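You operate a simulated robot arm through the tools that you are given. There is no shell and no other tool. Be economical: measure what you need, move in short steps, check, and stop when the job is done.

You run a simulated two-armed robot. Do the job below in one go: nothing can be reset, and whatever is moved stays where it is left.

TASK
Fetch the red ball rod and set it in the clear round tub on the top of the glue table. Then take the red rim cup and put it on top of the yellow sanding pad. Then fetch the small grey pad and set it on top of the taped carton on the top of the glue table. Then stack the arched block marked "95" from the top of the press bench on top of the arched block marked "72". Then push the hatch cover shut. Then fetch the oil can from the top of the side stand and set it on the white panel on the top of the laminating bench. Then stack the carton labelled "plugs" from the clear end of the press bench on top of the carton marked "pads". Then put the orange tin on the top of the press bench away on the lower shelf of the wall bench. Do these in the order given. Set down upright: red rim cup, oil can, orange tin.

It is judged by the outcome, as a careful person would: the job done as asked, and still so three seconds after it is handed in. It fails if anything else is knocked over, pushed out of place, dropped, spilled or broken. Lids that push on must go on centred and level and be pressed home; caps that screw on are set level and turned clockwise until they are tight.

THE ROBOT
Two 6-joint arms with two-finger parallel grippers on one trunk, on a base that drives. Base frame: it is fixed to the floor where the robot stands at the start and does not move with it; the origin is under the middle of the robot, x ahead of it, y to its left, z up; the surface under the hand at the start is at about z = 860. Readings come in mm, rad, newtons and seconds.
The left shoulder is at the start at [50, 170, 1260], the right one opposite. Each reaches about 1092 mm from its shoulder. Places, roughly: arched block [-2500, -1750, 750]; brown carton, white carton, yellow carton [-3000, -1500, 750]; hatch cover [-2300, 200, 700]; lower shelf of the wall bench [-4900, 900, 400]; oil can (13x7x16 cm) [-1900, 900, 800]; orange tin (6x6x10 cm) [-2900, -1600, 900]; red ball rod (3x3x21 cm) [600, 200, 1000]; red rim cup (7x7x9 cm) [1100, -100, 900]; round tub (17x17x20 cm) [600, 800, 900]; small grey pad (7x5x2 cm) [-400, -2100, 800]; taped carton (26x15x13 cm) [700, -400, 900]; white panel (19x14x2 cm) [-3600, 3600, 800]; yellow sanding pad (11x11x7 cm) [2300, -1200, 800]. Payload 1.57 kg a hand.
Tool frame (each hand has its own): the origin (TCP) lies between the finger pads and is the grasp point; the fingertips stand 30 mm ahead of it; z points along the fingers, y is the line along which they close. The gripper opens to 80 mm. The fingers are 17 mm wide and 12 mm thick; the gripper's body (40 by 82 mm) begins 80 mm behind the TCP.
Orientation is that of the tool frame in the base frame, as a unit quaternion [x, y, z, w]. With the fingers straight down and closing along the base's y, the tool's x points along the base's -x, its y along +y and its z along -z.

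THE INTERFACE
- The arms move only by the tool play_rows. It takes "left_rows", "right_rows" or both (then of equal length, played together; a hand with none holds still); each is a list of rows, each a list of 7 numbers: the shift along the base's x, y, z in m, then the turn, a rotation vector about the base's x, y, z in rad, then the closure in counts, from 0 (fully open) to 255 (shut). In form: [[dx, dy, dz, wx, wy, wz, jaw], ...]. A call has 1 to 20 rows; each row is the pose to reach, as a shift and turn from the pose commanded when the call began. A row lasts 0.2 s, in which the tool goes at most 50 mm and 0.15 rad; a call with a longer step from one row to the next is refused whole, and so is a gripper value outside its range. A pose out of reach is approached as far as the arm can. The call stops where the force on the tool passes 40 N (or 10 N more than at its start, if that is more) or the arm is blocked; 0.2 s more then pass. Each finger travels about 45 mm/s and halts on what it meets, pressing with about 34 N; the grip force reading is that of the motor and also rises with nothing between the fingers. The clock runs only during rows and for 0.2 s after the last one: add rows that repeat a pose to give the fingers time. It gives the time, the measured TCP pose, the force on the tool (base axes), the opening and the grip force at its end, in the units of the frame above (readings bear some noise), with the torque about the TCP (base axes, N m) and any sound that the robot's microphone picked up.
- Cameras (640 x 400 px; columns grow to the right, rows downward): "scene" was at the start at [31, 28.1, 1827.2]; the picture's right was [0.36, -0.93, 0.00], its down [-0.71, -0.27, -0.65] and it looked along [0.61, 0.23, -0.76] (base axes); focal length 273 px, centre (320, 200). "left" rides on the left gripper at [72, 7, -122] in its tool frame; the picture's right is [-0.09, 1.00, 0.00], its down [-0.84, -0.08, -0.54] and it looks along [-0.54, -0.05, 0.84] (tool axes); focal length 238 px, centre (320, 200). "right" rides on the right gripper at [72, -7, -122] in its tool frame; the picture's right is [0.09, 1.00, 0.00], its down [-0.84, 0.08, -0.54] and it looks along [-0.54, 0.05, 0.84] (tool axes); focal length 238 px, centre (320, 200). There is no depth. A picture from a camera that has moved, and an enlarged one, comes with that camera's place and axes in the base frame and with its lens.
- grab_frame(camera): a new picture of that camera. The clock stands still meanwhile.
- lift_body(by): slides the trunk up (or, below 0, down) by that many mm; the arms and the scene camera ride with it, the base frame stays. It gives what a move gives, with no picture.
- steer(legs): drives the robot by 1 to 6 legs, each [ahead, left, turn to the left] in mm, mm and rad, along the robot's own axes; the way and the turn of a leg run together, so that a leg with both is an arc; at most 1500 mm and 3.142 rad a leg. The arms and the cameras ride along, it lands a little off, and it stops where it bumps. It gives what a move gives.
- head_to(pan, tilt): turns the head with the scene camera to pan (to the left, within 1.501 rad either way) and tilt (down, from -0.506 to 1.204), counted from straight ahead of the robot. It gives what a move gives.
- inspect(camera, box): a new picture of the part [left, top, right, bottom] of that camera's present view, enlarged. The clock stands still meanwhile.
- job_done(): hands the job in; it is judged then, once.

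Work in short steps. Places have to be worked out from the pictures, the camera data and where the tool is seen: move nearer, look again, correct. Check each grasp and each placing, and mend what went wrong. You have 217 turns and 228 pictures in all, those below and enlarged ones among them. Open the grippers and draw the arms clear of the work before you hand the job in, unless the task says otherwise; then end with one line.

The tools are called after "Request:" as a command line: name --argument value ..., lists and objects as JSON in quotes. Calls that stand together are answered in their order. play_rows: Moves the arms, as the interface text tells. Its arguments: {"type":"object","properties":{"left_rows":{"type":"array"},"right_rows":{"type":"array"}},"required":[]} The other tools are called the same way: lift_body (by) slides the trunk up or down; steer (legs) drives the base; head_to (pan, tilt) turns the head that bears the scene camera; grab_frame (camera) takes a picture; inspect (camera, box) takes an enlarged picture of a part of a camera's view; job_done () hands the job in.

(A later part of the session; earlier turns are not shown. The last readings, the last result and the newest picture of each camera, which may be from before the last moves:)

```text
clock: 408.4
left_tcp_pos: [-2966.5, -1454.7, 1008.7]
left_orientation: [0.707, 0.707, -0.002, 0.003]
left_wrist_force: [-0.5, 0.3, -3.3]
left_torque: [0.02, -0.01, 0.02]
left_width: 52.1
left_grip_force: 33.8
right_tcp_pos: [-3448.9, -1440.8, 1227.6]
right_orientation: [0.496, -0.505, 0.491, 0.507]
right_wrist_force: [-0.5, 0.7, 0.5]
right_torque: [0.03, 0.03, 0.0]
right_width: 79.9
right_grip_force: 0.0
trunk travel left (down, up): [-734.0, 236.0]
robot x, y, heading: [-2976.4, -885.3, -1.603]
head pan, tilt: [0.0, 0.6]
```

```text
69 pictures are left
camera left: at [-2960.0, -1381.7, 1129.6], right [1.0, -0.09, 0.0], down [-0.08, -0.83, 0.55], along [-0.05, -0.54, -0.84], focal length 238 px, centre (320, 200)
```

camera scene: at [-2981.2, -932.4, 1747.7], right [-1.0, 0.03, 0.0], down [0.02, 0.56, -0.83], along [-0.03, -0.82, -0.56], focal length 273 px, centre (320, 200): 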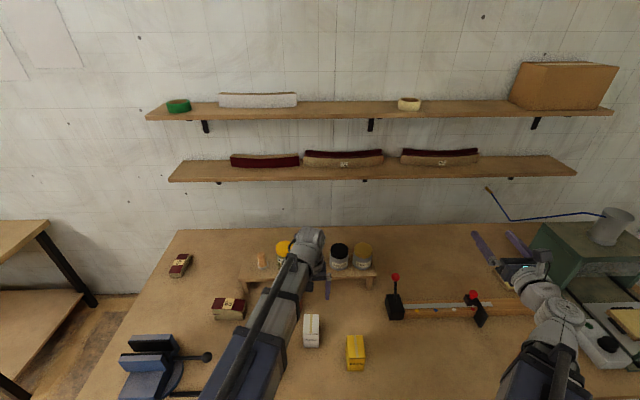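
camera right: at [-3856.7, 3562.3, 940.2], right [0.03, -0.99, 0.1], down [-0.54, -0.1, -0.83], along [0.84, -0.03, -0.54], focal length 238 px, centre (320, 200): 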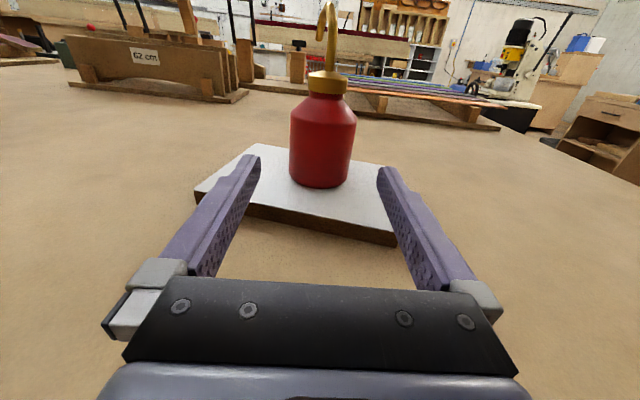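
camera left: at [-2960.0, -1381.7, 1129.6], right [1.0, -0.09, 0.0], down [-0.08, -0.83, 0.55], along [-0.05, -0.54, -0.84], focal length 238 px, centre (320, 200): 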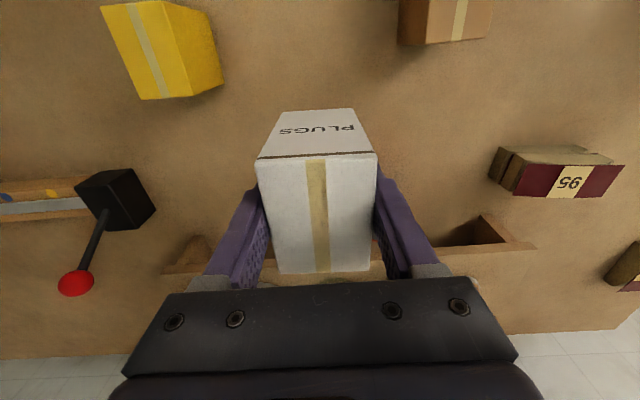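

Held. "Pads" is confirmed centred at (-3109,-1376). I move over it and lower to near contact.

Request:
play_rows --left_rows '[[-0.035, 0.02, 0, 0, 0, 0, 200], [-0.07, 0.04, 0, 0, 0, 0, 200], [-0.105, 0.058, 0, 0, 0, 0, 200], [-0.142, 0.078, 0, 0, 0, 0, 200], [-0.142, 0.078, 0, 0, 0, 0, 200]]'

Request:
lift_body --by -50

Request:
grab_frame --camera "left"

Request:
inspect --camera "scene" --box '[290, 250, 440, 390]'

```text
clock: 409.6
left_tcp_pos: [-3109.7, -1378.7, 1009.5]
left_orientation: [0.707, 0.707, -0.001, 0.001]
left_wrist_force: [0.1, -0.3, -1.8]
left_torque: [0.0, -0.01, 0.0]
left_width: 51.7
left_grip_force: 33.8
right_tcp_pos: [-3448.2, -1440.8, 1227.0]
right_orientation: [0.497, -0.505, 0.492, 0.507]
right_wrist_force: [-0.2, -0.1, -0.7]
right_torque: [-0.02, -0.01, 0.0]
right_width: 80.0
right_grip_force: 0.0
trunk travel left (down, up): [-734.0, 236.0]
robot x, y, heading: [-2978.8, -883.2, -1.602]
head pan, tilt: [0.0, 0.6]
```

```text
clock: 410.5
left_tcp_pos: [-3110.1, -1379.3, 957.5]
left_orientation: [0.708, 0.707, -0.001, 0.003]
left_wrist_force: [-0.5, 0.9, -1.6]
left_torque: [-0.01, -0.01, 0.0]
left_width: 51.6
left_grip_force: 33.8
right_tcp_pos: [-3448.5, -1439.0, 1178.6]
right_orientation: [0.497, -0.505, 0.491, 0.507]
right_wrist_force: [-0.4, 0.2, -0.1]
right_torque: [-0.03, 0.01, -0.02]
right_width: 79.8
right_grip_force: 0.0
trunk travel left (down, up): [-684.0, 286.0]
robot x, y, heading: [-2976.5, -883.8, -1.602]
head pan, tilt: [0.0, 0.6]
```

```text
68 pictures are left
camera left: at [-3103.1, -1306.7, 1079.8], right [1.0, -0.09, 0.0], down [-0.08, -0.83, 0.55], along [-0.05, -0.54, -0.84], focal length 238 px, centre (320, 200)
```

left: 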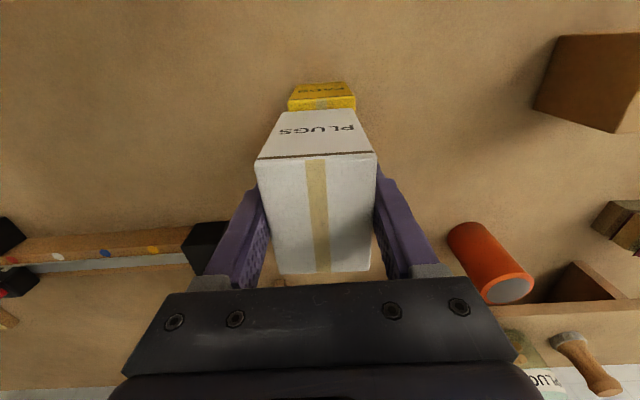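

```text
2.86 times, centred on (365, 320) of scene
camera zoom: at [-2981.4, -932.6, 1657.7], right [-1.0, 0.03, 0.0], down [0.02, 0.56, -0.83], along [-0.03, -0.82, -0.56], focal length 780 px, centre (191, -143)
```

zoom: 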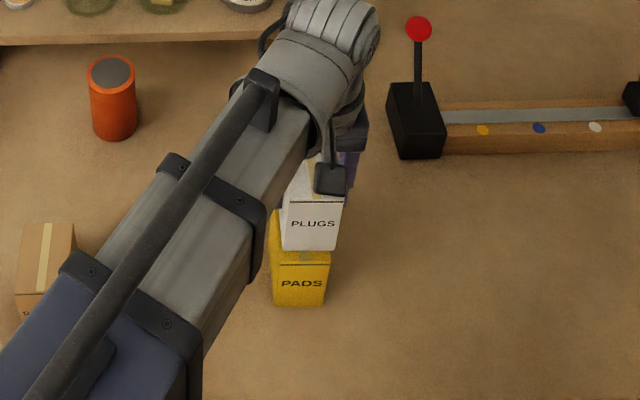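

It is aligned. I shift +3 mm in y and lower to contact.

Request:
play_rows --left_rows '[[0.001, 0.003, 0, 0, 0, 0, 200], [0.001, 0.003, 0, 0, 0, 0, 200]]'

Request:
lift_body --by -13

Request:
lift_body --by -4

```text
clock: 411.1
left_tcp_pos: [-3107.4, -1377.1, 958.8]
left_orientation: [0.707, 0.707, -0.001, 0.003]
left_wrist_force: [-1.1, 0.1, -2.0]
left_torque: [-0.02, 0.02, 0.02]
left_width: 52.1
left_grip_force: 34.1
right_tcp_pos: [-3449.1, -1438.9, 1178.7]
right_orientation: [0.496, -0.506, 0.49, 0.508]
right_wrist_force: [-0.8, 0.1, 0.1]
right_torque: [-0.03, 0.0, 0.02]
right_width: 80.0
right_grip_force: 0.1
trunk travel left (down, up): [-684.0, 286.0]
robot x, y, heading: [-2979.6, -884.9, -1.601]
head pan, tilt: [0.0, 0.6]
```

```text
clock: 411.8
left_tcp_pos: [-3108.7, -1376.9, 946.5]
left_orientation: [0.708, 0.707, -0.002, 0.002]
left_wrist_force: [0.0, -1.1, 15.0]
left_torque: [-0.18, 0.08, -0.15]
left_width: 51.8
left_grip_force: 29.4
right_tcp_pos: [-3448.5, -1439.2, 1166.1]
right_orientation: [0.496, -0.505, 0.491, 0.508]
right_wrist_force: [-0.1, -0.4, 1.2]
right_torque: [-0.03, 0.0, -0.01]
right_width: 80.1
right_grip_force: 0.1
trunk travel left (down, up): [-671.0, 299.0]
robot x, y, heading: [-2979.0, -881.6, -1.598]
head pan, tilt: [0.0, 0.6]
```

```text
clock: 412.2
left_tcp_pos: [-3108.7, -1376.8, 943.9]
left_orientation: [0.708, 0.706, -0.001, 0.002]
left_wrist_force: [-0.8, -0.3, 33.0]
left_torque: [0.09, 0.01, -0.01]
left_width: 51.8
left_grip_force: 34.6
right_tcp_pos: [-3447.8, -1438.5, 1163.1]
right_orientation: [0.496, -0.505, 0.491, 0.508]
right_wrist_force: [0.6, 0.0, -0.6]
right_torque: [0.01, -0.02, 0.0]
right_width: 80.0
right_grip_force: 0.1
trunk travel left (down, up): [-667.0, 303.0]
robot x, y, heading: [-2976.5, -884.2, -1.601]
head pan, tilt: [0.0, 0.6]
stopped: the force on the tool passed its limit at 64 N (the readings are from after the stop); the commanded pose is now the measured one
```

Contact. I ease off, release, rise, and check.

Request:
lift_body --by 3

Request:
play_rows --left_rows '[[0, 0, 0, 0, 0, 0, 120], [0, 0, 0, 0, 0, 0, 60], [0, 0, 0, 0, 0, 0, 0], [0, 0, 0, 0, 0, 0, 0], [0, 0, 0, 0, 0, 0, 0]]'

Request:
lift_body --by 170

Request:
grab_frame --camera "left"

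```text
clock: 412.8
left_tcp_pos: [-3109.7, -1378.0, 944.4]
left_orientation: [0.708, 0.706, -0.002, 0.002]
left_wrist_force: [0.8, 0.4, -1.8]
left_torque: [0.01, 0.03, -0.03]
left_width: 51.8
left_grip_force: 33.7
right_tcp_pos: [-3448.7, -1440.1, 1163.6]
right_orientation: [0.496, -0.505, 0.491, 0.507]
right_wrist_force: [0.8, 0.5, -0.3]
right_torque: [0.04, 0.01, 0.03]
right_width: 80.1
right_grip_force: 0.1
trunk travel left (down, up): [-670.0, 300.0]
robot x, y, heading: [-2981.5, -885.3, -1.604]
head pan, tilt: [0.0, 0.6]
```

```text
clock: 414.0
left_tcp_pos: [-3107.6, -1377.7, 943.9]
left_orientation: [0.707, 0.707, -0.002, 0.002]
left_wrist_force: [0.1, -0.3, 0.7]
left_torque: [0.0, 0.03, -0.02]
left_width: 79.7
left_grip_force: 0.1
right_tcp_pos: [-3448.6, -1440.0, 1164.4]
right_orientation: [0.497, -0.505, 0.491, 0.507]
right_wrist_force: [-0.1, 0.7, -0.4]
right_torque: [0.0, 0.01, 0.01]
right_width: 80.0
right_grip_force: 0.1
trunk travel left (down, up): [-670.0, 300.0]
robot x, y, heading: [-2977.5, -885.1, -1.597]
head pan, tilt: [0.0, 0.6]
```

```text
clock: 415.9
left_tcp_pos: [-3109.4, -1377.8, 1115.9]
left_orientation: [0.708, 0.706, -0.002, 0.002]
left_wrist_force: [-0.4, 0.7, -0.6]
left_torque: [-0.03, -0.01, 0.0]
left_width: 80.1
left_grip_force: 0.1
right_tcp_pos: [-3448.6, -1440.8, 1334.3]
right_orientation: [0.497, -0.505, 0.491, 0.507]
right_wrist_force: [0.3, -1.0, -0.2]
right_torque: [0.02, 0.0, -0.02]
right_width: 79.9
right_grip_force: 0.0
trunk travel left (down, up): [-840.0, 130.0]
robot x, y, heading: [-2978.3, -884.5, -1.599]
head pan, tilt: [0.0, 0.6]
```

```text
66 pictures are left
camera left: at [-3102.2, -1304.6, 1236.2], right [1.0, -0.09, 0.0], down [-0.08, -0.83, 0.55], along [-0.05, -0.54, -0.84], focal length 238 px, centre (320, 200)
```

left: 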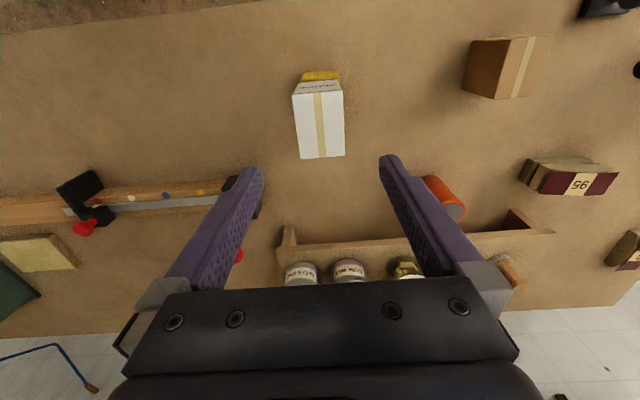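

"Plugs" sits squarely on "pads". For the tin I'll use the right hand, tilted ~50° forward. I swing the left hand out and tilt it up, and bring the right hand in front of and above the tin.

Request:
play_rows --left_rows '[[0.03, -0.0247, 0.0014, -0.112, 0.003, 0, 0], [0.06, -0.0488, 0.0055, -0.224, 0.007, 0, 0], [0.09, -0.0724, 0.0123, -0.336, 0.01, 0, 0], [0.12, -0.095, 0.0217, -0.448, 0.013, 0, 0], [0.15, -0.1165, 0.0336, -0.56, 0.017, 0, 0], [0.18, -0.1365, 0.0479, -0.672, 0.02, 0, 0], [0.21, -0.1548, 0.0644, -0.784, 0.024, 0, 0], [0.24, -0.1712, 0.0827, -0.896, 0.027, 0, 0], [0.27, -0.1855, 0.1027, -1.008, 0.03, 0, 0], [0.3, -0.1976, 0.1242, -1.12, 0.034, 0, 0], [0.33, -0.2073, 0.1468, -1.232, 0.037, 0, 0], [0.36, -0.2144, 0.1702, -1.344, 0.04, 0, 0], [0.39, -0.219, 0.194, -1.456, 0.044, 0, 0], [0.42, -0.22, 0.218, -1.56, 0.047, 0, 0]]' --right_rows '[[0.0388, -0.02, -0.01, 0.048, -0.001, 0, 0], [0.0776, -0.04, -0.02, 0.096, -0.003, 0, 0], [0.1164, -0.06, -0.029, 0.144, -0.004, 0, 0], [0.155, -0.08, -0.039, 0.192, -0.006, 0, 0], [0.194, -0.095, -0.049, 0.24, -0.007, 0, 0], [0.233, -0.105, -0.059, 0.288, -0.009, 0, 0], [0.272, -0.11, -0.069, 0.336, -0.01, 0, 0], [0.31, -0.11, -0.078, 0.384, -0.012, 0, 0], [0.349, -0.105, -0.088, 0.432, -0.013, 0, 0], [0.388, -0.095, -0.098, 0.48, -0.014, 0, 0], [0.427, -0.08, -0.108, 0.528, -0.016, 0, 0], [0.465, -0.065, -0.117, 0.576, -0.017, 0, 0], [0.504, -0.05, -0.127, 0.624, -0.019, 0, 0], [0.543, -0.04, -0.137, 0.671, -0.02, 0, 0]]'

Request:
grab_frame --camera "right"

Request:
grab_frame --camera "scene"

```text
clock: 418.9
left_tcp_pos: [-2687.8, -1596.4, 1334.2]
left_orientation: [-0.501, -0.502, 0.512, -0.485]
left_wrist_force: [0.6, -0.2, 0.5]
left_torque: [0.0, 0.0, -0.04]
left_width: 80.0
left_grip_force: 0.0
left hand out of reach, approached as far as the arm can: row 5, 6, 11, 12, 13
right_tcp_pos: [-3096.7, -1507.3, 1201.1]
right_orientation: [0.672, -0.596, 0.341, 0.278]
right_wrist_force: [-0.1, 0.7, -0.7]
right_torque: [-0.01, -0.03, 0.01]
right_width: 80.2
right_grip_force: 0.0
right hand out of reach, approached as far as the arm can: row 1, 2, 3, 4, 5, 6, 8, 9, 10, 11, 12, 13, 14
trunk travel left (down, up): [-840.0, 130.0]
robot x, y, heading: [-2977.2, -883.3, -1.603]
head pan, tilt: [0.0, 0.6]
```

```text
65 pictures are left
camera right: at [-3102.6, -1457.6, 1332.1], right [-0.98, -0.19, 0.04], down [-0.2, 0.92, -0.33], along [0.03, -0.33, -0.94], focal length 238 px, centre (320, 200)
```

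right: 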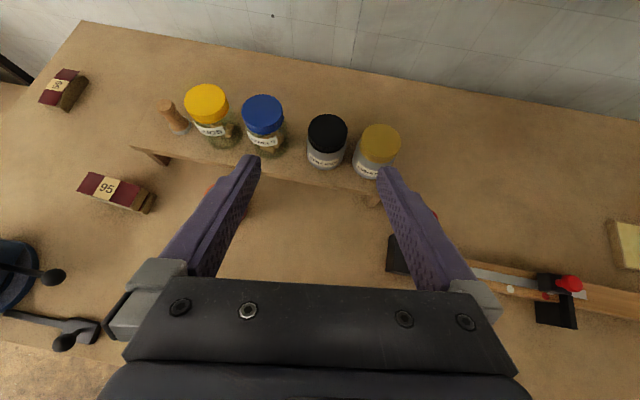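

```text
64 pictures are left
camera scene: at [-2980.5, -932.7, 1814.2], right [-1.0, 0.03, 0.0], down [0.02, 0.56, -0.83], along [-0.03, -0.82, -0.56], focal length 273 px, centre (320, 200)
```

scene: 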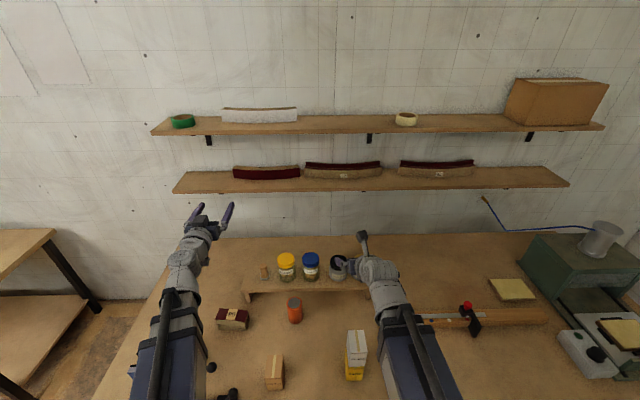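

The right hand was limited by its minimum radius. Its attitude is fine, so I continue to the pre-grasp spot at (-2921,-1483).

Request:
play_rows --right_rows '[[0.035, 0, 0, 0, 0, 0, 0], [0.07, 0, 0, 0, 0, 0, 0], [0.105, 0.005, 0, 0, 0, 0, 0], [0.14, 0.014, 0, 0, 0, 0, 0], [0.176, 0.024, 0, 0, 0, 0, 0], [0.176, 0.024, 0, 0, 0, 0, 0]]'

Request:
lift_body --by -200

Request:
grab_frame --camera "right"

Request:
grab_frame --camera "scene"

```text
clock: 420.3
left_tcp_pos: [-2688.5, -1597.6, 1333.7]
left_orientation: [-0.502, -0.501, 0.513, -0.484]
left_wrist_force: [-0.6, -0.1, 0.7]
left_torque: [0.01, 0.0, 0.0]
left_width: 79.8
left_grip_force: 0.0
right_tcp_pos: [-3034.0, -1524.3, 1202.6]
right_orientation: [0.695, -0.563, 0.366, 0.256]
right_wrist_force: [0.0, 0.9, 0.1]
right_torque: [-0.01, -0.02, 0.01]
right_width: 79.8
right_grip_force: 0.0
right hand out of reach, approached as far as the arm can: row 1, 2, 3, 4, 5, 6
trunk travel left (down, up): [-840.0, 130.0]
robot x, y, heading: [-2978.8, -884.3, -1.601]
head pan, tilt: [0.0, 0.6]
```

```text
clock: 422.4
left_tcp_pos: [-2688.9, -1594.9, 1134.1]
left_orientation: [-0.502, -0.502, 0.513, -0.483]
left_wrist_force: [0.2, -0.1, 0.0]
left_torque: [-0.03, -0.03, 0.02]
left_width: 80.1
left_grip_force: 0.1
right_tcp_pos: [-3034.2, -1524.0, 1002.0]
right_orientation: [0.696, -0.562, 0.366, 0.257]
right_wrist_force: [-0.7, -0.2, 0.2]
right_torque: [-0.02, 0.01, 0.01]
right_width: 79.8
right_grip_force: 0.1
trunk travel left (down, up): [-640.0, 330.0]
robot x, y, heading: [-2977.8, -883.2, -1.606]
head pan, tilt: [0.0, 0.6]
```

```text
63 pictures are left
camera right: at [-3047.0, -1472.9, 1133.9], right [-0.96, -0.29, 0.02], down [-0.28, 0.9, -0.35], along [0.08, -0.34, -0.94], focal length 238 px, centre (320, 200)
```

right: 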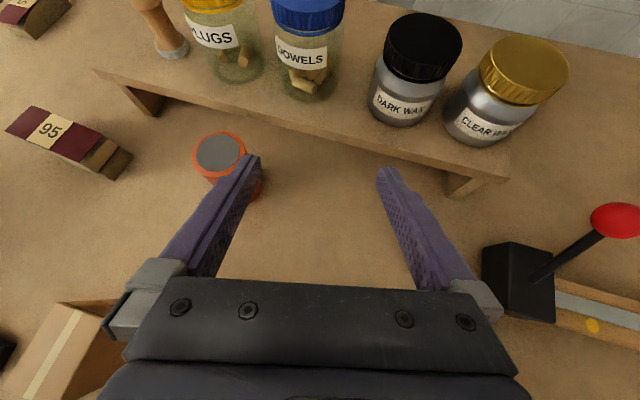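

```text
62 pictures are left
camera scene: at [-2981.3, -932.6, 1614.3], right [-1.0, 0.03, 0.0], down [0.02, 0.56, -0.83], along [-0.03, -0.82, -0.56], focal length 273 px, centre (320, 200)
```

scene: 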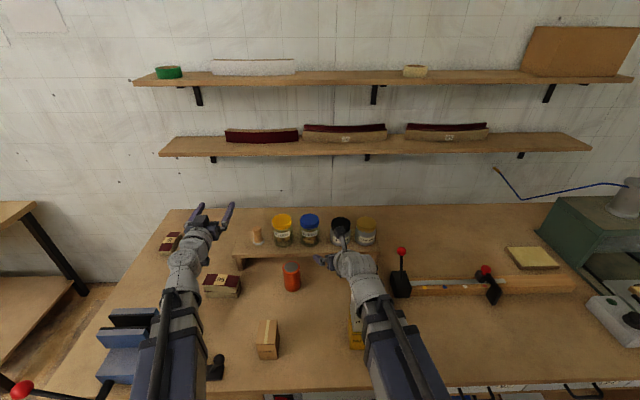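

The rolled wrist limits the right hand here, so I'll use the left hand instead. I level and move the right hand away to −x, and tilt the left hand to ~50° in front of the tin.

Request:
play_rows --left_rows '[[-0.018, 0.01, -0.011, 0.056, -0.002, 0, 0], [-0.036, 0.019, -0.023, 0.112, -0.003, 0, 0], [-0.054, 0.029, -0.034, 0.168, -0.005, 0, 0], [-0.072, 0.038, -0.046, 0.223, -0.007, 0, 0], [-0.09, 0.048, -0.057, 0.279, -0.008, 0, 0], [-0.108, 0.058, -0.068, 0.335, -0.01, 0, 0], [-0.126, 0.067, -0.08, 0.391, -0.012, 0, 0], [-0.144, 0.077, -0.091, 0.447, -0.013, 0, 0], [-0.161, 0.086, -0.103, 0.503, -0.015, 0, 0], [-0.179, 0.096, -0.114, 0.558, -0.017, 0, 0], [-0.197, 0.105, -0.126, 0.614, -0.018, 0, 0], [-0.215, 0.115, -0.137, 0.67, -0.02, 0, 0], [-0.215, 0.115, -0.137, 0.67, -0.02, 0, 0]]' --right_rows '[[-0.034, 0, 0.011, -0.056, 0.002, 0, 0], [-0.068, 0, 0.023, -0.112, 0.003, 0, 0], [-0.103, 0, 0.034, -0.168, 0.005, 0, 0], [-0.137, 0, 0.046, -0.223, 0.007, 0, 0], [-0.171, 0, 0.057, -0.279, 0.008, 0, 0], [-0.205, 0.01, 0.068, -0.335, 0.01, 0, 0], [-0.239, 0.02, 0.08, -0.391, 0.012, 0, 0], [-0.273, 0.03, 0.091, -0.447, 0.013, 0, 0], [-0.308, 0.04, 0.103, -0.503, 0.015, 0, 0], [-0.342, 0.05, 0.114, -0.558, 0.017, 0, 0], [-0.376, 0.065, 0.126, -0.614, 0.018, 0, 0], [-0.41, 0.08, 0.137, -0.671, 0.02, 0, 0], [-0.41, 0.08, 0.137, -0.671, 0.02, 0, 0]]'

Request:
grab_frame --camera "left"

Request:
grab_frame --camera "scene"

```text
clock: 425.2
left_tcp_pos: [-2910.7, -1506.6, 996.7]
left_orientation: [0.637, 0.638, -0.314, 0.296]
left_wrist_force: [0.0, -0.6, 0.1]
left_torque: [0.0, 0.0, -0.02]
left_width: 80.0
left_grip_force: 0.0
left hand out of reach, approached as far as the arm can: row 5, 6, 7, 8, 9, 10, 11, 12, 13
right_tcp_pos: [-3444.8, -1442.9, 1137.3]
right_orientation: [0.574, -0.409, 0.524, 0.478]
right_wrist_force: [-0.3, -0.5, -0.7]
right_torque: [-0.02, 0.0, 0.0]
right_width: 80.0
right_grip_force: 0.0
right hand out of reach, approached as far as the arm can: row 2, 3, 4, 5, 6, 7, 8, 9, 10, 11, 12, 13
trunk travel left (down, up): [-640.0, 330.0]
robot x, y, heading: [-2978.8, -884.1, -1.599]
head pan, tilt: [0.0, 0.6]
```

```text
61 pictures are left
camera left: at [-2901.4, -1367.5, 1017.1], right [1.0, -0.07, 0.05], down [-0.06, -0.1, 0.99], along [-0.06, -0.99, -0.11], focal length 238 px, centre (320, 200)
```

left: 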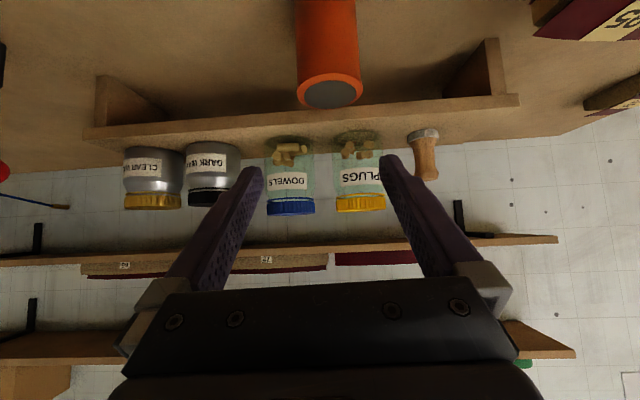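

```text
60 pictures are left
camera scene: at [-2981.1, -932.7, 1614.2], right [-1.0, 0.03, 0.0], down [0.02, 0.56, -0.83], along [-0.03, -0.82, -0.56], focal length 273 px, centre (320, 200)
```

scene: 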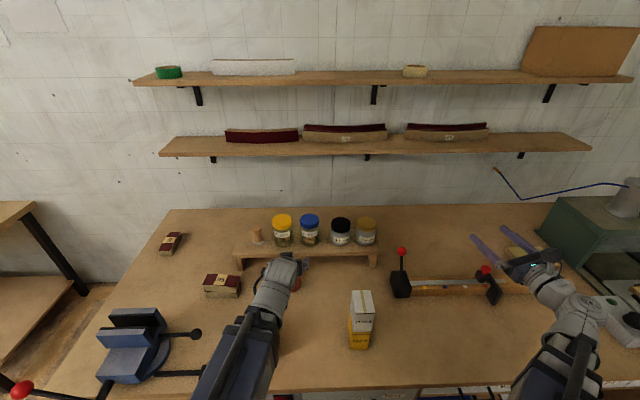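

The left hand is at the right attitude. The tin is at about (-2899,-1573). I shift +11 in x and lower 145 mm, in front of the tin.

Request:
play_rows --left_rows '[[0.011, 0, 0, 0, 0, 0, 0], [0.011, 0, 0, 0, 0, 0, 0]]'

Request:
lift_body --by -143

Request:
grab_frame --camera "left"

Request:
inspect --camera "scene" --box '[200, 180, 380, 330]'

```text
clock: 425.9
left_tcp_pos: [-2898.4, -1509.8, 997.5]
left_orientation: [0.638, 0.637, -0.315, 0.297]
left_wrist_force: [-0.4, -1.0, 0.3]
left_torque: [0.0, -0.05, 0.0]
left_width: 79.9
left_grip_force: 0.0
right_tcp_pos: [-3443.7, -1443.2, 1137.0]
right_orientation: [0.575, -0.408, 0.524, 0.477]
right_wrist_force: [-0.6, 0.9, 0.0]
right_torque: [-0.02, 0.02, -0.02]
right_width: 80.1
right_grip_force: 0.1
trunk travel left (down, up): [-640.0, 330.0]
robot x, y, heading: [-2979.3, -882.7, -1.604]
head pan, tilt: [0.0, 0.6]
```

```text
clock: 427.5
left_tcp_pos: [-2899.5, -1510.1, 854.6]
left_orientation: [0.638, 0.637, -0.314, 0.297]
left_wrist_force: [-0.6, 0.6, -0.6]
left_torque: [-0.01, 0.0, 0.02]
left_width: 79.9
left_grip_force: 0.0
right_tcp_pos: [-3444.2, -1442.7, 994.0]
right_orientation: [0.575, -0.409, 0.524, 0.477]
right_wrist_force: [0.3, 0.2, 0.1]
right_torque: [-0.02, -0.03, -0.01]
right_width: 79.8
right_grip_force: 0.0
trunk travel left (down, up): [-497.0, 473.0]
robot x, y, heading: [-2976.1, -887.0, -1.602]
head pan, tilt: [0.0, 0.6]
```

```text
59 pictures are left
camera left: at [-2890.2, -1370.1, 874.2], right [1.0, -0.07, 0.05], down [-0.06, -0.1, 0.99], along [-0.06, -0.99, -0.1], focal length 238 px, centre (320, 200)
```

left: 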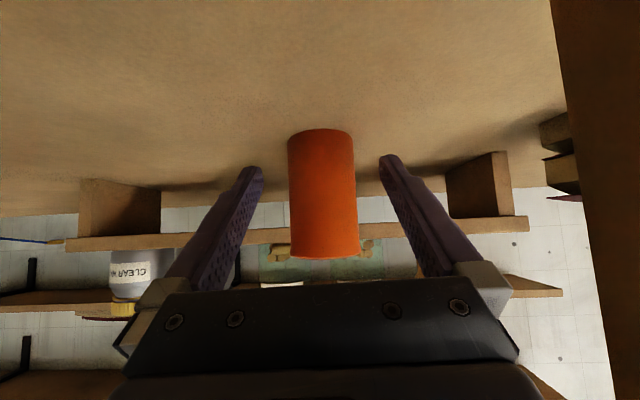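

```text
2.67 times, centred on (290, 255) of scene
camera zoom: at [-2981.4, -932.6, 1471.3], right [-1.0, 0.03, 0.0], down [0.02, 0.56, -0.83], along [-0.03, -0.82, -0.56], focal length 728 px, centre (400, 53)
```

zoom: 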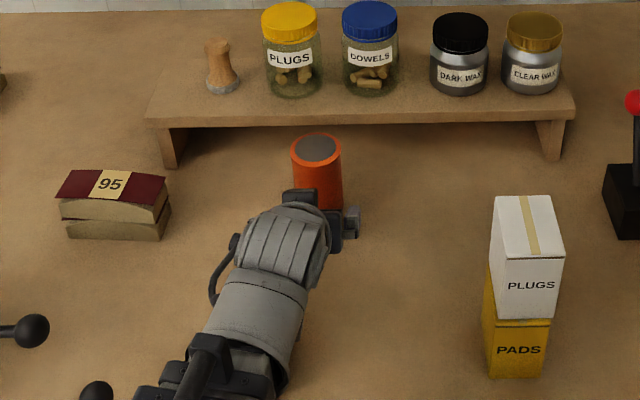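

The tin is straight ahead. I advance 68 mm and close.

Request:
play_rows --left_rows '[[0, -0.025, 0, 0, 0, 0, 0], [0, -0.05, 0, 0, 0, 0, 0], [0, -0.068, 0, 0, 0, 0, 0], [0, -0.068, 0, 0, 0, 0, 0], [0, -0.068, 0, 0, 0, 0, 70], [0, -0.068, 0, 0, 0, 0, 200], [0, -0.068, 0, 0, 0, 0, 255], [0, -0.068, 0, 0, 0, 0, 255], [0, -0.068, 0, 0, 0, 0, 255]]'

Request:
grab_frame --camera "left"

```text
clock: 429.5
left_tcp_pos: [-2900.0, -1577.7, 854.7]
left_orientation: [0.637, 0.637, -0.315, 0.298]
left_wrist_force: [-0.1, -0.5, 0.6]
left_torque: [-0.06, -0.05, -0.02]
left_width: 58.7
left_grip_force: 34.0
right_tcp_pos: [-3443.9, -1443.3, 992.9]
right_orientation: [0.575, -0.408, 0.525, 0.477]
right_wrist_force: [0.2, 0.2, 1.0]
right_torque: [0.02, 0.0, -0.01]
right_width: 80.0
right_grip_force: 0.1
trunk travel left (down, up): [-497.0, 473.0]
robot x, y, heading: [-2976.6, -886.2, -1.599]
head pan, tilt: [0.0, 0.6]
```

```text
57 pictures are left
camera left: at [-2890.3, -1436.6, 874.2], right [1.0, -0.07, 0.05], down [-0.06, -0.1, 0.99], along [-0.06, -0.99, -0.1], focal length 238 px, centre (320, 200)
```

left: 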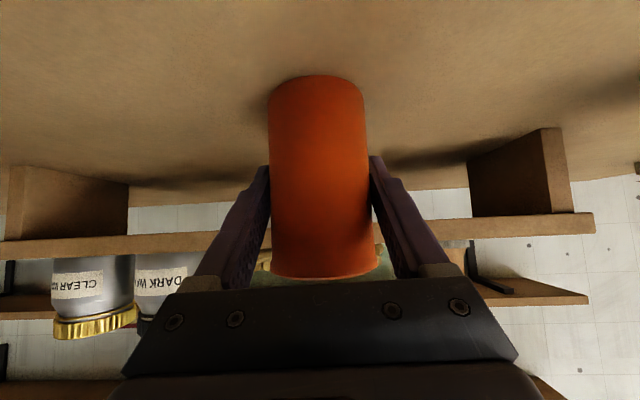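

The tin is held at 58.7 mm. I lift it, retract slightly, and check.

Request:
lift_body --by 250

Request:
play_rows --left_rows '[[0, 0.02, 0, 0, 0, 0, 255], [0, 0.04, 0, 0, 0, 0, 255], [0, 0.065, 0, 0, 0, 0, 255], [0, 0.065, 0, 0, 0, 0, 255]]'

Request:
grab_frame --camera "left"

Request:
grab_frame --camera "scene"

```text
clock: 432.1
left_tcp_pos: [-2899.3, -1576.1, 1105.0]
left_orientation: [0.638, 0.638, -0.314, 0.297]
left_wrist_force: [-0.1, 0.0, -2.2]
left_torque: [0.01, 0.0, 0.01]
left_width: 58.3
left_grip_force: 34.1
right_tcp_pos: [-3445.2, -1442.9, 1242.2]
right_orientation: [0.575, -0.408, 0.524, 0.477]
right_wrist_force: [-0.4, 0.4, 0.7]
right_torque: [0.04, -0.03, 0.02]
right_width: 79.7
right_grip_force: 0.1
trunk travel left (down, up): [-747.0, 223.0]
robot x, y, heading: [-2979.4, -881.0, -1.603]
head pan, tilt: [0.0, 0.6]
```

```text
clock: 433.1
left_tcp_pos: [-2899.4, -1513.1, 1102.7]
left_orientation: [0.638, 0.637, -0.314, 0.297]
left_wrist_force: [0.2, -0.6, -2.9]
left_torque: [0.02, 0.05, 0.03]
left_width: 57.9
left_grip_force: 33.6
right_tcp_pos: [-3445.4, -1443.1, 1243.1]
right_orientation: [0.575, -0.408, 0.524, 0.478]
right_wrist_force: [0.1, -0.3, -0.5]
right_torque: [-0.03, -0.03, 0.0]
right_width: 80.1
right_grip_force: 0.1
trunk travel left (down, up): [-747.0, 223.0]
robot x, y, heading: [-2979.9, -884.8, -1.6]
head pan, tilt: [0.0, 0.6]
```

```text
56 pictures are left
camera left: at [-2891.7, -1371.8, 1124.0], right [1.0, -0.07, 0.05], down [-0.06, -0.1, 0.99], along [-0.06, -0.99, -0.1], focal length 238 px, centre (320, 200)
```

left: 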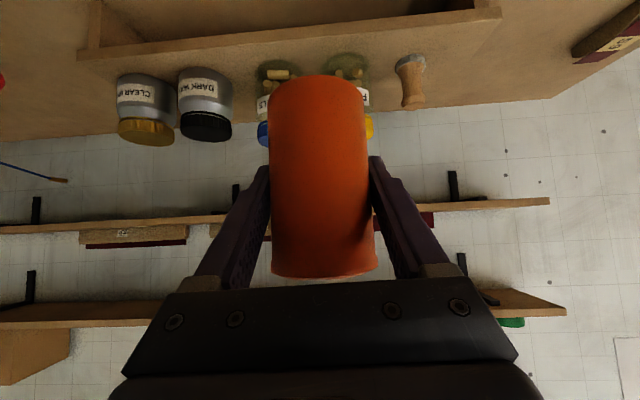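

```text
55 pictures are left
camera scene: at [-2981.4, -933.4, 1721.2], right [-1.0, 0.03, 0.0], down [0.02, 0.57, -0.82], along [-0.03, -0.82, -0.57], focal length 273 px, centre (320, 200)
```

scene: 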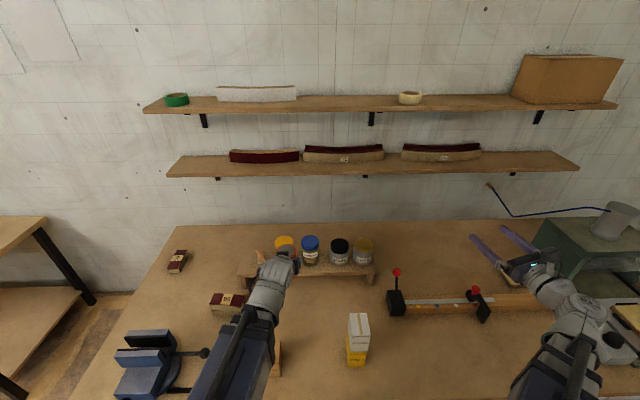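

Secure enough. I drive towards the wall bench, keeping clear of the furniture.

Request:
steer --legs '[[-80, 0, 0], [0, -980, 0], [0, 0, -1.54], [0, -1450, 0]]'

Request:
head_to --pan 0.0 --tilt 0.6

Request:
grab_frame --camera "scene"

Request:
grab_frame --camera "left"

```text
clock: 449.6
left_tcp_pos: [-4615.8, 572.6, 1105.2]
left_orientation: [0.901, 0.02, -0.433, -0.003]
left_wrist_force: [0.9, -1.6, -1.6]
left_torque: [0.01, 0.0, 0.01]
left_width: 58.3
left_grip_force: 33.9
right_tcp_pos: [-4570.4, 1117.6, 1243.5]
right_orientation: [0.135, -0.692, 0.049, 0.707]
right_wrist_force: [-0.7, 1.2, -0.1]
right_torque: [0.02, 0.01, 0.03]
right_width: 79.9
right_grip_force: 0.2
trunk travel left (down, up): [-747.0, 223.0]
robot x, y, heading: [-3993.8, 674.8, -3.127]
head pan, tilt: [0.0, 0.6]
```

```text
clock: 450.2
left_tcp_pos: [-4614.7, 571.9, 1104.4]
left_orientation: [0.902, 0.02, -0.432, -0.003]
left_wrist_force: [-0.1, 0.6, -2.9]
left_torque: [0.0, -0.04, -0.03]
left_width: 58.3
left_grip_force: 33.8
right_tcp_pos: [-4569.9, 1118.4, 1244.9]
right_orientation: [0.134, -0.692, 0.048, 0.707]
right_wrist_force: [0.2, -0.1, -0.1]
right_torque: [0.01, -0.02, 0.01]
right_width: 80.1
right_grip_force: 0.2
trunk travel left (down, up): [-747.0, 223.0]
robot x, y, heading: [-3994.3, 679.3, -3.131]
head pan, tilt: [0.0, 0.6]
```

```text
54 pictures are left
camera scene: at [-4041.9, 677.4, 1721.2], right [-0.01, 1.0, 0.0], down [0.56, 0.01, -0.82], along [-0.82, -0.01, -0.57], focal length 273 px, centre (320, 200)
```

scene: 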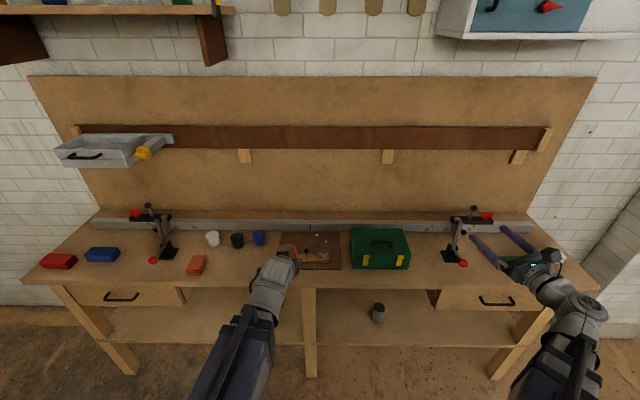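

```text
53 pictures are left
camera left: at [-4474.2, 569.6, 1124.1], right [-0.02, -1.0, 0.05], down [-0.1, 0.05, 0.99], along [-0.99, 0.02, -0.1], focal length 238 px, centre (320, 200)
```

left: 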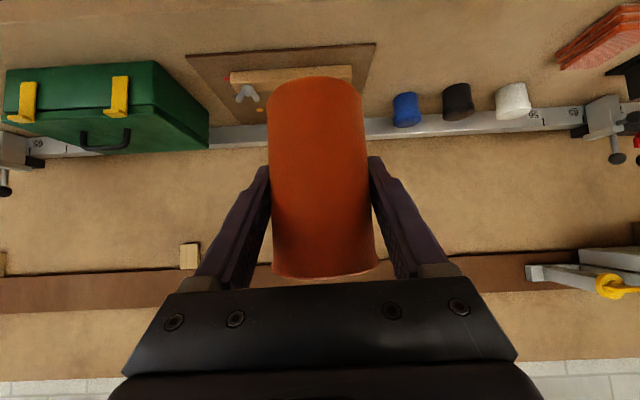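

Still held. The wall bench's lower shelf is open left of the centre leg. I shift to y≈450 and lower in front of the bench.

Request:
play_rows --left_rows '[[0, -0.03, 0, 0, 0, 0, 255], [0, -0.06, 0, 0, 0, 0, 255], [0, -0.09, 0, 0, 0, 0, 255], [0, -0.122, 0, 0, 0, 0, 255], [0, -0.122, 0, 0, 0, 0, 255]]'

Request:
lift_body --by -400

Request:
grab_frame --camera "left"

Request:
head_to --pan 0.0 --tilt 0.4

Request:
grab_frame --camera "scene"

```text
clock: 451.4
left_tcp_pos: [-4615.5, 448.9, 1105.1]
left_orientation: [0.901, 0.021, -0.432, -0.002]
left_wrist_force: [-0.2, 0.6, -3.0]
left_torque: [-0.02, 0.01, -0.02]
left_width: 58.2
left_grip_force: 34.5
left hand out of reach, approached as far as the arm can: row 2, 3
right_tcp_pos: [-4570.4, 1118.3, 1242.1]
right_orientation: [0.133, -0.693, 0.049, 0.707]
right_wrist_force: [-0.1, 0.7, 0.3]
right_torque: [-0.02, 0.01, -0.01]
right_width: 80.1
right_grip_force: 0.0
trunk travel left (down, up): [-747.0, 223.0]
robot x, y, heading: [-3989.8, 676.8, -3.134]
head pan, tilt: [0.0, 0.6]
```

```text
clock: 455.2
left_tcp_pos: [-4614.6, 450.0, 705.7]
left_orientation: [0.901, 0.02, -0.432, -0.003]
left_wrist_force: [-0.6, -0.6, -1.9]
left_torque: [0.0, 0.05, -0.04]
left_width: 58.3
left_grip_force: 33.9
right_tcp_pos: [-4570.5, 1118.1, 844.3]
right_orientation: [0.135, -0.692, 0.049, 0.707]
right_wrist_force: [0.2, -0.9, -0.1]
right_torque: [0.02, 0.01, -0.03]
right_width: 80.1
right_grip_force: 0.1
trunk travel left (down, up): [-347.0, 623.0]
robot x, y, heading: [-3989.2, 676.7, -3.126]
head pan, tilt: [0.0, 0.6]
```

```text
52 pictures are left
camera left: at [-4475.0, 447.4, 724.2], right [-0.02, -1.0, 0.05], down [-0.1, 0.05, 0.99], along [-0.99, 0.02, -0.1], focal length 238 px, centre (320, 200)
```

left: 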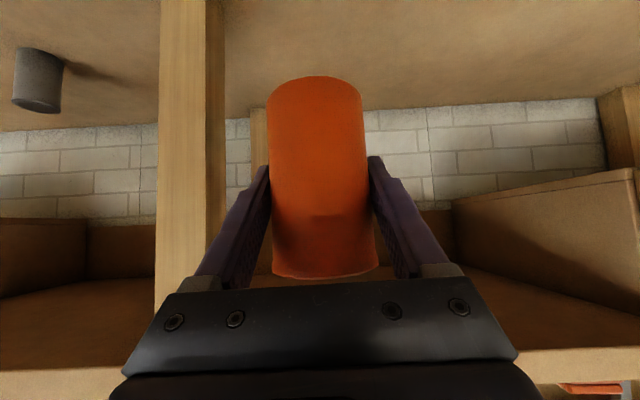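

```text
clock: 455.9
left_tcp_pos: [-4614.7, 448.5, 704.2]
left_orientation: [0.901, 0.02, -0.434, -0.002]
left_wrist_force: [0.1, -0.2, -2.7]
left_torque: [0.01, -0.02, 0.0]
left_width: 58.5
left_grip_force: 34.5
right_tcp_pos: [-4570.5, 1118.7, 842.7]
right_orientation: [0.134, -0.693, 0.049, 0.707]
right_wrist_force: [1.2, -0.2, -1.1]
right_torque: [-0.01, 0.01, -0.04]
right_width: 80.2
right_grip_force: 0.1
trunk travel left (down, up): [-347.0, 623.0]
robot x, y, heading: [-3992.1, 675.6, -3.131]
head pan, tilt: [0.0, 0.4]
```

```text
51 pictures are left
camera scene: at [-4046.1, 677.4, 1339.4], right [-0.01, 1.0, 0.0], down [0.39, 0.01, -0.92], along [-0.92, -0.01, -0.39], focal length 273 px, centre (320, 200)
```

scene: 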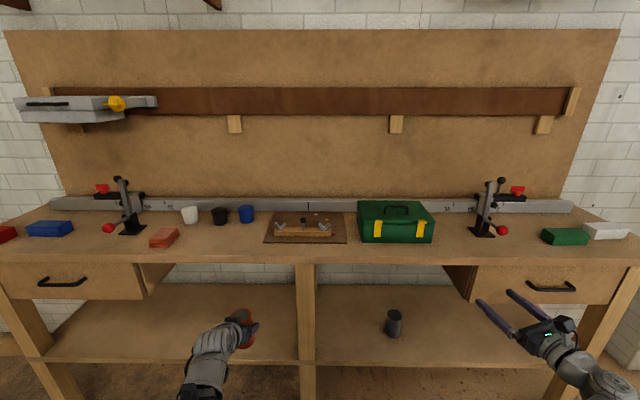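

The shelf (z≈400, front edge x≈-4734) is clear. I lower another 210 mm and shift 30 mm away from the leg.

Request:
lift_body --by -205

Request:
play_rows --left_rows '[[0, -0.03, 0, 0, 0, 0, 255], [-0.03, -0.03, 0, 0, 0, 0, 255], [-0.06, -0.03, 0, 0, 0, 0, 255], [-0.09, -0.03, 0, 0, 0, 0, 255], [-0.09, -0.03, 0, 0, 0, 0, 255]]'

Request:
grab_frame --camera "left"

Request:
grab_frame --camera "scene"

```text
clock: 458.1
left_tcp_pos: [-4616.1, 449.9, 501.3]
left_orientation: [0.901, 0.019, -0.433, -0.003]
left_wrist_force: [-0.1, 1.4, -3.3]
left_torque: [0.01, 0.0, -0.01]
left_width: 58.3
left_grip_force: 33.7
right_tcp_pos: [-4569.7, 1118.6, 639.3]
right_orientation: [0.135, -0.692, 0.05, 0.707]
right_wrist_force: [-0.1, 0.0, 0.0]
right_torque: [0.02, -0.03, -0.04]
right_width: 80.0
right_grip_force: 0.2
trunk travel left (down, up): [-142.0, 828.0]
robot x, y, heading: [-3989.9, 676.7, -3.127]
head pan, tilt: [0.0, 0.4]
```

```text
clock: 459.3
left_tcp_pos: [-4704.3, 419.8, 499.1]
left_orientation: [0.901, 0.02, -0.433, -0.003]
left_wrist_force: [1.0, 0.4, -2.3]
left_torque: [0.03, 0.0, -0.02]
left_width: 58.4
left_grip_force: 33.9
right_tcp_pos: [-4568.8, 1118.4, 638.8]
right_orientation: [0.134, -0.692, 0.048, 0.707]
right_wrist_force: [0.0, 1.0, -0.3]
right_torque: [-0.02, 0.0, -0.01]
right_width: 79.9
right_grip_force: 0.1
trunk travel left (down, up): [-142.0, 828.0]
robot x, y, heading: [-3995.5, 683.7, -3.123]
head pan, tilt: [0.0, 0.4]
```

```text
50 pictures are left
camera left: at [-4564.2, 418.5, 519.1], right [-0.02, -1.0, 0.05], down [-0.1, 0.05, 0.99], along [-0.99, 0.02, -0.1], focal length 238 px, centre (320, 200)
```

left: 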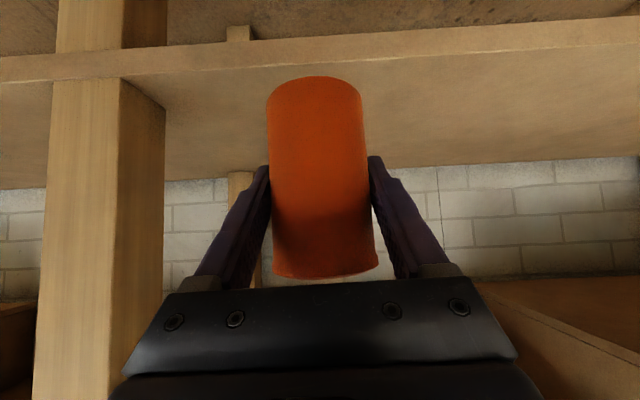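

```text
49 pictures are left
camera scene: at [-4046.1, 677.4, 1134.4], right [-0.01, 1.0, 0.0], down [0.39, 0.01, -0.92], along [-0.92, -0.01, -0.39], focal length 273 px, centre (320, 200)
```

scene: 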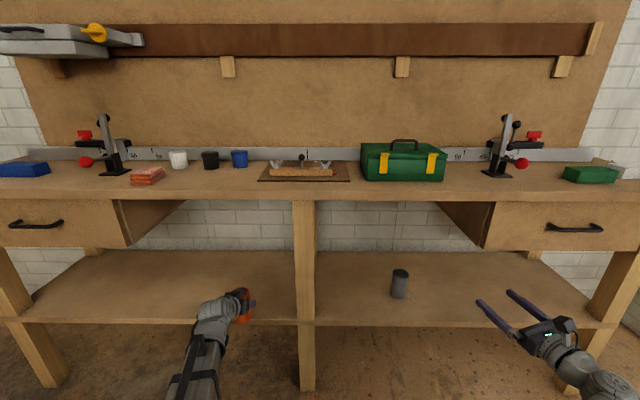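

The tin's bottom is ~50 mm above the shelf. I advance 120 mm more and lower 40 mm.

Request:
play_rows --left_rows '[[-0.03, 0, 0, 0, 0, 0, 255], [-0.06, 0, 0, 0, 0, 0, 255], [-0.09, 0, 0, 0, 0, 0, 255], [-0.12, 0, 0, 0, 0, 0, 255], [-0.12, 0, 0, 0, 0, 0, 255]]'

Request:
lift_body --by -38

Request:
grab_frame --camera "left"

Request:
inspect --camera "scene" --box '[160, 200, 320, 340]'

```text
clock: 460.5
left_tcp_pos: [-4823.4, 416.4, 499.0]
left_orientation: [0.901, 0.02, -0.433, -0.002]
left_wrist_force: [1.3, -0.2, -1.8]
left_torque: [-0.01, 0.0, 0.02]
left_width: 58.3
left_grip_force: 34.5
right_tcp_pos: [-4570.5, 1118.6, 637.9]
right_orientation: [0.135, -0.692, 0.049, 0.707]
right_wrist_force: [0.8, -0.2, 1.3]
right_torque: [0.0, 0.0, 0.04]
right_width: 80.0
right_grip_force: 0.1
trunk travel left (down, up): [-142.0, 828.0]
robot x, y, heading: [-3989.9, 678.6, -3.125]
head pan, tilt: [0.0, 0.4]
```

```text
clock: 461.4
left_tcp_pos: [-4824.2, 418.0, 461.4]
left_orientation: [0.901, 0.02, -0.433, -0.004]
left_wrist_force: [-0.6, 0.4, -2.4]
left_torque: [0.0, 0.03, -0.03]
left_width: 58.1
left_grip_force: 33.6
right_tcp_pos: [-4569.9, 1117.5, 600.3]
right_orientation: [0.133, -0.693, 0.049, 0.707]
right_wrist_force: [-0.4, -0.5, 0.8]
right_torque: [0.04, -0.02, -0.01]
right_width: 79.9
right_grip_force: 0.0
trunk travel left (down, up): [-104.0, 866.0]
robot x, y, heading: [-3991.9, 676.6, -3.127]
head pan, tilt: [0.0, 0.4]
```

```text
48 pictures are left
camera left: at [-4683.7, 415.9, 481.1], right [-0.02, -1.0, 0.05], down [-0.1, 0.05, 0.99], along [-0.99, 0.02, -0.1], focal length 238 px, centre (320, 200)
```

left: 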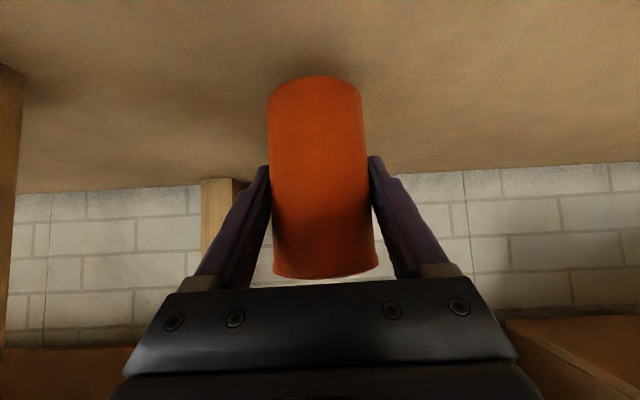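

```text
2.86 times, centred on (240, 270) of scene
camera zoom: at [-4046.1, 677.4, 1096.4], right [-0.01, 1.0, 0.0], down [0.39, 0.01, -0.92], along [-0.92, -0.01, -0.39], focal length 780 px, centre (549, 0)
```

zoom: 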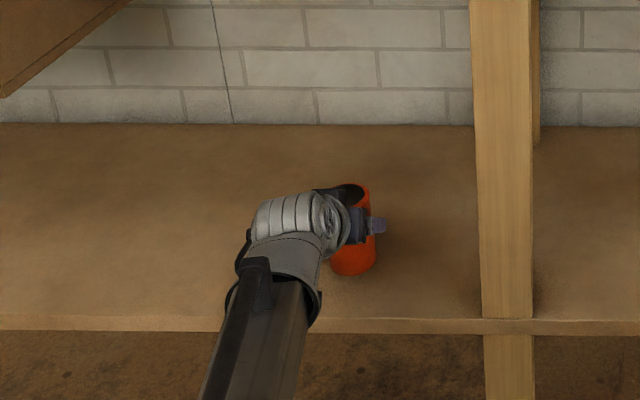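

Over the shelf. I lower the last millimetres in small steps.

Request:
lift_body --by -8

Request:
lift_body --by -4

```text
clock: 461.9
left_tcp_pos: [-4823.7, 417.8, 452.9]
left_orientation: [0.901, 0.02, -0.434, -0.003]
left_wrist_force: [0.3, 0.5, -2.4]
left_torque: [0.0, -0.01, 0.01]
left_width: 58.0
left_grip_force: 33.8
right_tcp_pos: [-4570.3, 1118.0, 591.2]
right_orientation: [0.134, -0.692, 0.049, 0.707]
right_wrist_force: [0.3, 0.3, -0.8]
right_torque: [-0.01, -0.03, 0.02]
right_width: 80.1
right_grip_force: 0.0
trunk travel left (down, up): [-96.0, 874.0]
robot x, y, heading: [-3994.0, 675.0, -3.127]
head pan, tilt: [0.0, 0.4]
```

```text
clock: 462.4
left_tcp_pos: [-4822.8, 417.8, 448.5]
left_orientation: [0.901, 0.02, -0.433, -0.003]
left_wrist_force: [-0.7, 0.0, -2.5]
left_torque: [0.0, 0.0, -0.02]
left_width: 58.2
left_grip_force: 33.5
right_tcp_pos: [-4571.7, 1118.7, 587.9]
right_orientation: [0.134, -0.693, 0.049, 0.707]
right_wrist_force: [-0.4, 0.4, 0.7]
right_torque: [0.0, -0.01, 0.0]
right_width: 79.9
right_grip_force: 0.1
trunk travel left (down, up): [-92.0, 878.0]
robot x, y, heading: [-3991.1, 674.7, -3.124]
head pan, tilt: [0.0, 0.4]
```

No contact yet. I keep lowering in small steps.

Request:
lift_body --by -4

Request:
lift_body --by -3

Request:
inspect --camera "left" --box '[220, 40, 420, 180]'

```text
clock: 463.0
left_tcp_pos: [-4823.8, 417.5, 445.0]
left_orientation: [0.901, 0.019, -0.433, -0.003]
left_wrist_force: [-0.7, -0.6, -2.3]
left_torque: [-0.01, -0.04, 0.0]
left_width: 58.3
left_grip_force: 33.6
right_tcp_pos: [-4571.0, 1117.9, 584.3]
right_orientation: [0.135, -0.692, 0.049, 0.707]
right_wrist_force: [0.0, 0.3, -0.7]
right_torque: [0.01, 0.0, -0.02]
right_width: 80.0
right_grip_force: 0.1
trunk travel left (down, up): [-88.0, 882.0]
robot x, y, heading: [-3991.7, 679.2, -3.131]
head pan, tilt: [0.0, 0.4]
```

```text
clock: 463.5
left_tcp_pos: [-4823.9, 417.2, 442.0]
left_orientation: [0.901, 0.02, -0.433, -0.003]
left_wrist_force: [0.0, 0.3, -3.0]
left_torque: [0.0, -0.01, -0.01]
left_width: 58.4
left_grip_force: 33.9
right_tcp_pos: [-4570.4, 1118.9, 581.6]
right_orientation: [0.134, -0.693, 0.049, 0.707]
right_wrist_force: [1.1, 0.1, -0.2]
right_torque: [0.04, -0.02, 0.02]
right_width: 80.1
right_grip_force: 0.0
trunk travel left (down, up): [-85.0, 885.0]
robot x, y, heading: [-3989.4, 675.7, -3.132]
head pan, tilt: [0.0, 0.4]
```

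```text
2.86 times, centred on (320, 110) of left
camera zoom: at [-4683.7, 415.9, 462.0], right [-0.02, -1.0, 0.05], down [-0.1, 0.05, 0.99], along [-0.99, 0.02, -0.1], focal length 681 px, centre (320, 457)
```

zoom: 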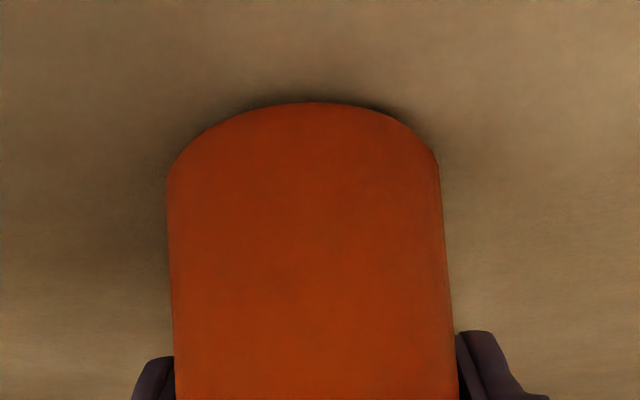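

Request:
lift_body --by -4

Request:
lift_body --by -4

Request:
lift_body --by -3

```text
clock: 464.0
left_tcp_pos: [-4823.7, 417.9, 440.0]
left_orientation: [0.9, 0.02, -0.435, -0.002]
left_wrist_force: [0.8, 0.4, 11.3]
left_torque: [-0.33, -0.1, 0.04]
left_width: 58.4
left_grip_force: 34.0
right_tcp_pos: [-4568.9, 1117.7, 577.5]
right_orientation: [0.134, -0.692, 0.049, 0.708]
right_wrist_force: [0.7, 0.0, 0.2]
right_torque: [0.01, 0.01, 0.0]
right_width: 79.8
right_grip_force: 0.0
trunk travel left (down, up): [-81.0, 889.0]
robot x, y, heading: [-3992.0, 674.8, -3.124]
head pan, tilt: [0.0, 0.4]
```

```text
clock: 464.6
left_tcp_pos: [-4824.7, 418.3, 437.0]
left_orientation: [0.9, 0.02, -0.435, -0.002]
left_wrist_force: [-3.3, 3.5, 21.5]
left_torque: [-0.49, 0.13, -0.04]
left_width: 58.3
left_grip_force: 33.4
right_tcp_pos: [-4569.1, 1119.3, 573.7]
right_orientation: [0.134, -0.692, 0.049, 0.708]
right_wrist_force: [1.1, -1.5, 0.2]
right_torque: [0.05, -0.02, 0.0]
right_width: 79.8
right_grip_force: 0.1
trunk travel left (down, up): [-77.0, 893.0]
robot x, y, heading: [-3991.1, 677.0, -3.126]
head pan, tilt: [0.0, 0.4]
```

```text
clock: 465.1
left_tcp_pos: [-4824.5, 418.2, 433.9]
left_orientation: [0.9, 0.021, -0.435, -0.002]
left_wrist_force: [-0.8, 3.9, 19.8]
left_torque: [-0.45, 0.1, -0.02]
left_width: 58.1
left_grip_force: 34.1
right_tcp_pos: [-4569.8, 1119.0, 570.5]
right_orientation: [0.134, -0.692, 0.049, 0.708]
right_wrist_force: [0.2, -0.4, 0.3]
right_torque: [0.02, 0.01, 0.01]
right_width: 79.9
right_grip_force: 0.1
trunk travel left (down, up): [-74.0, 896.0]
robot x, y, heading: [-3991.6, 679.9, -3.13]
head pan, tilt: [0.0, 0.4]
```

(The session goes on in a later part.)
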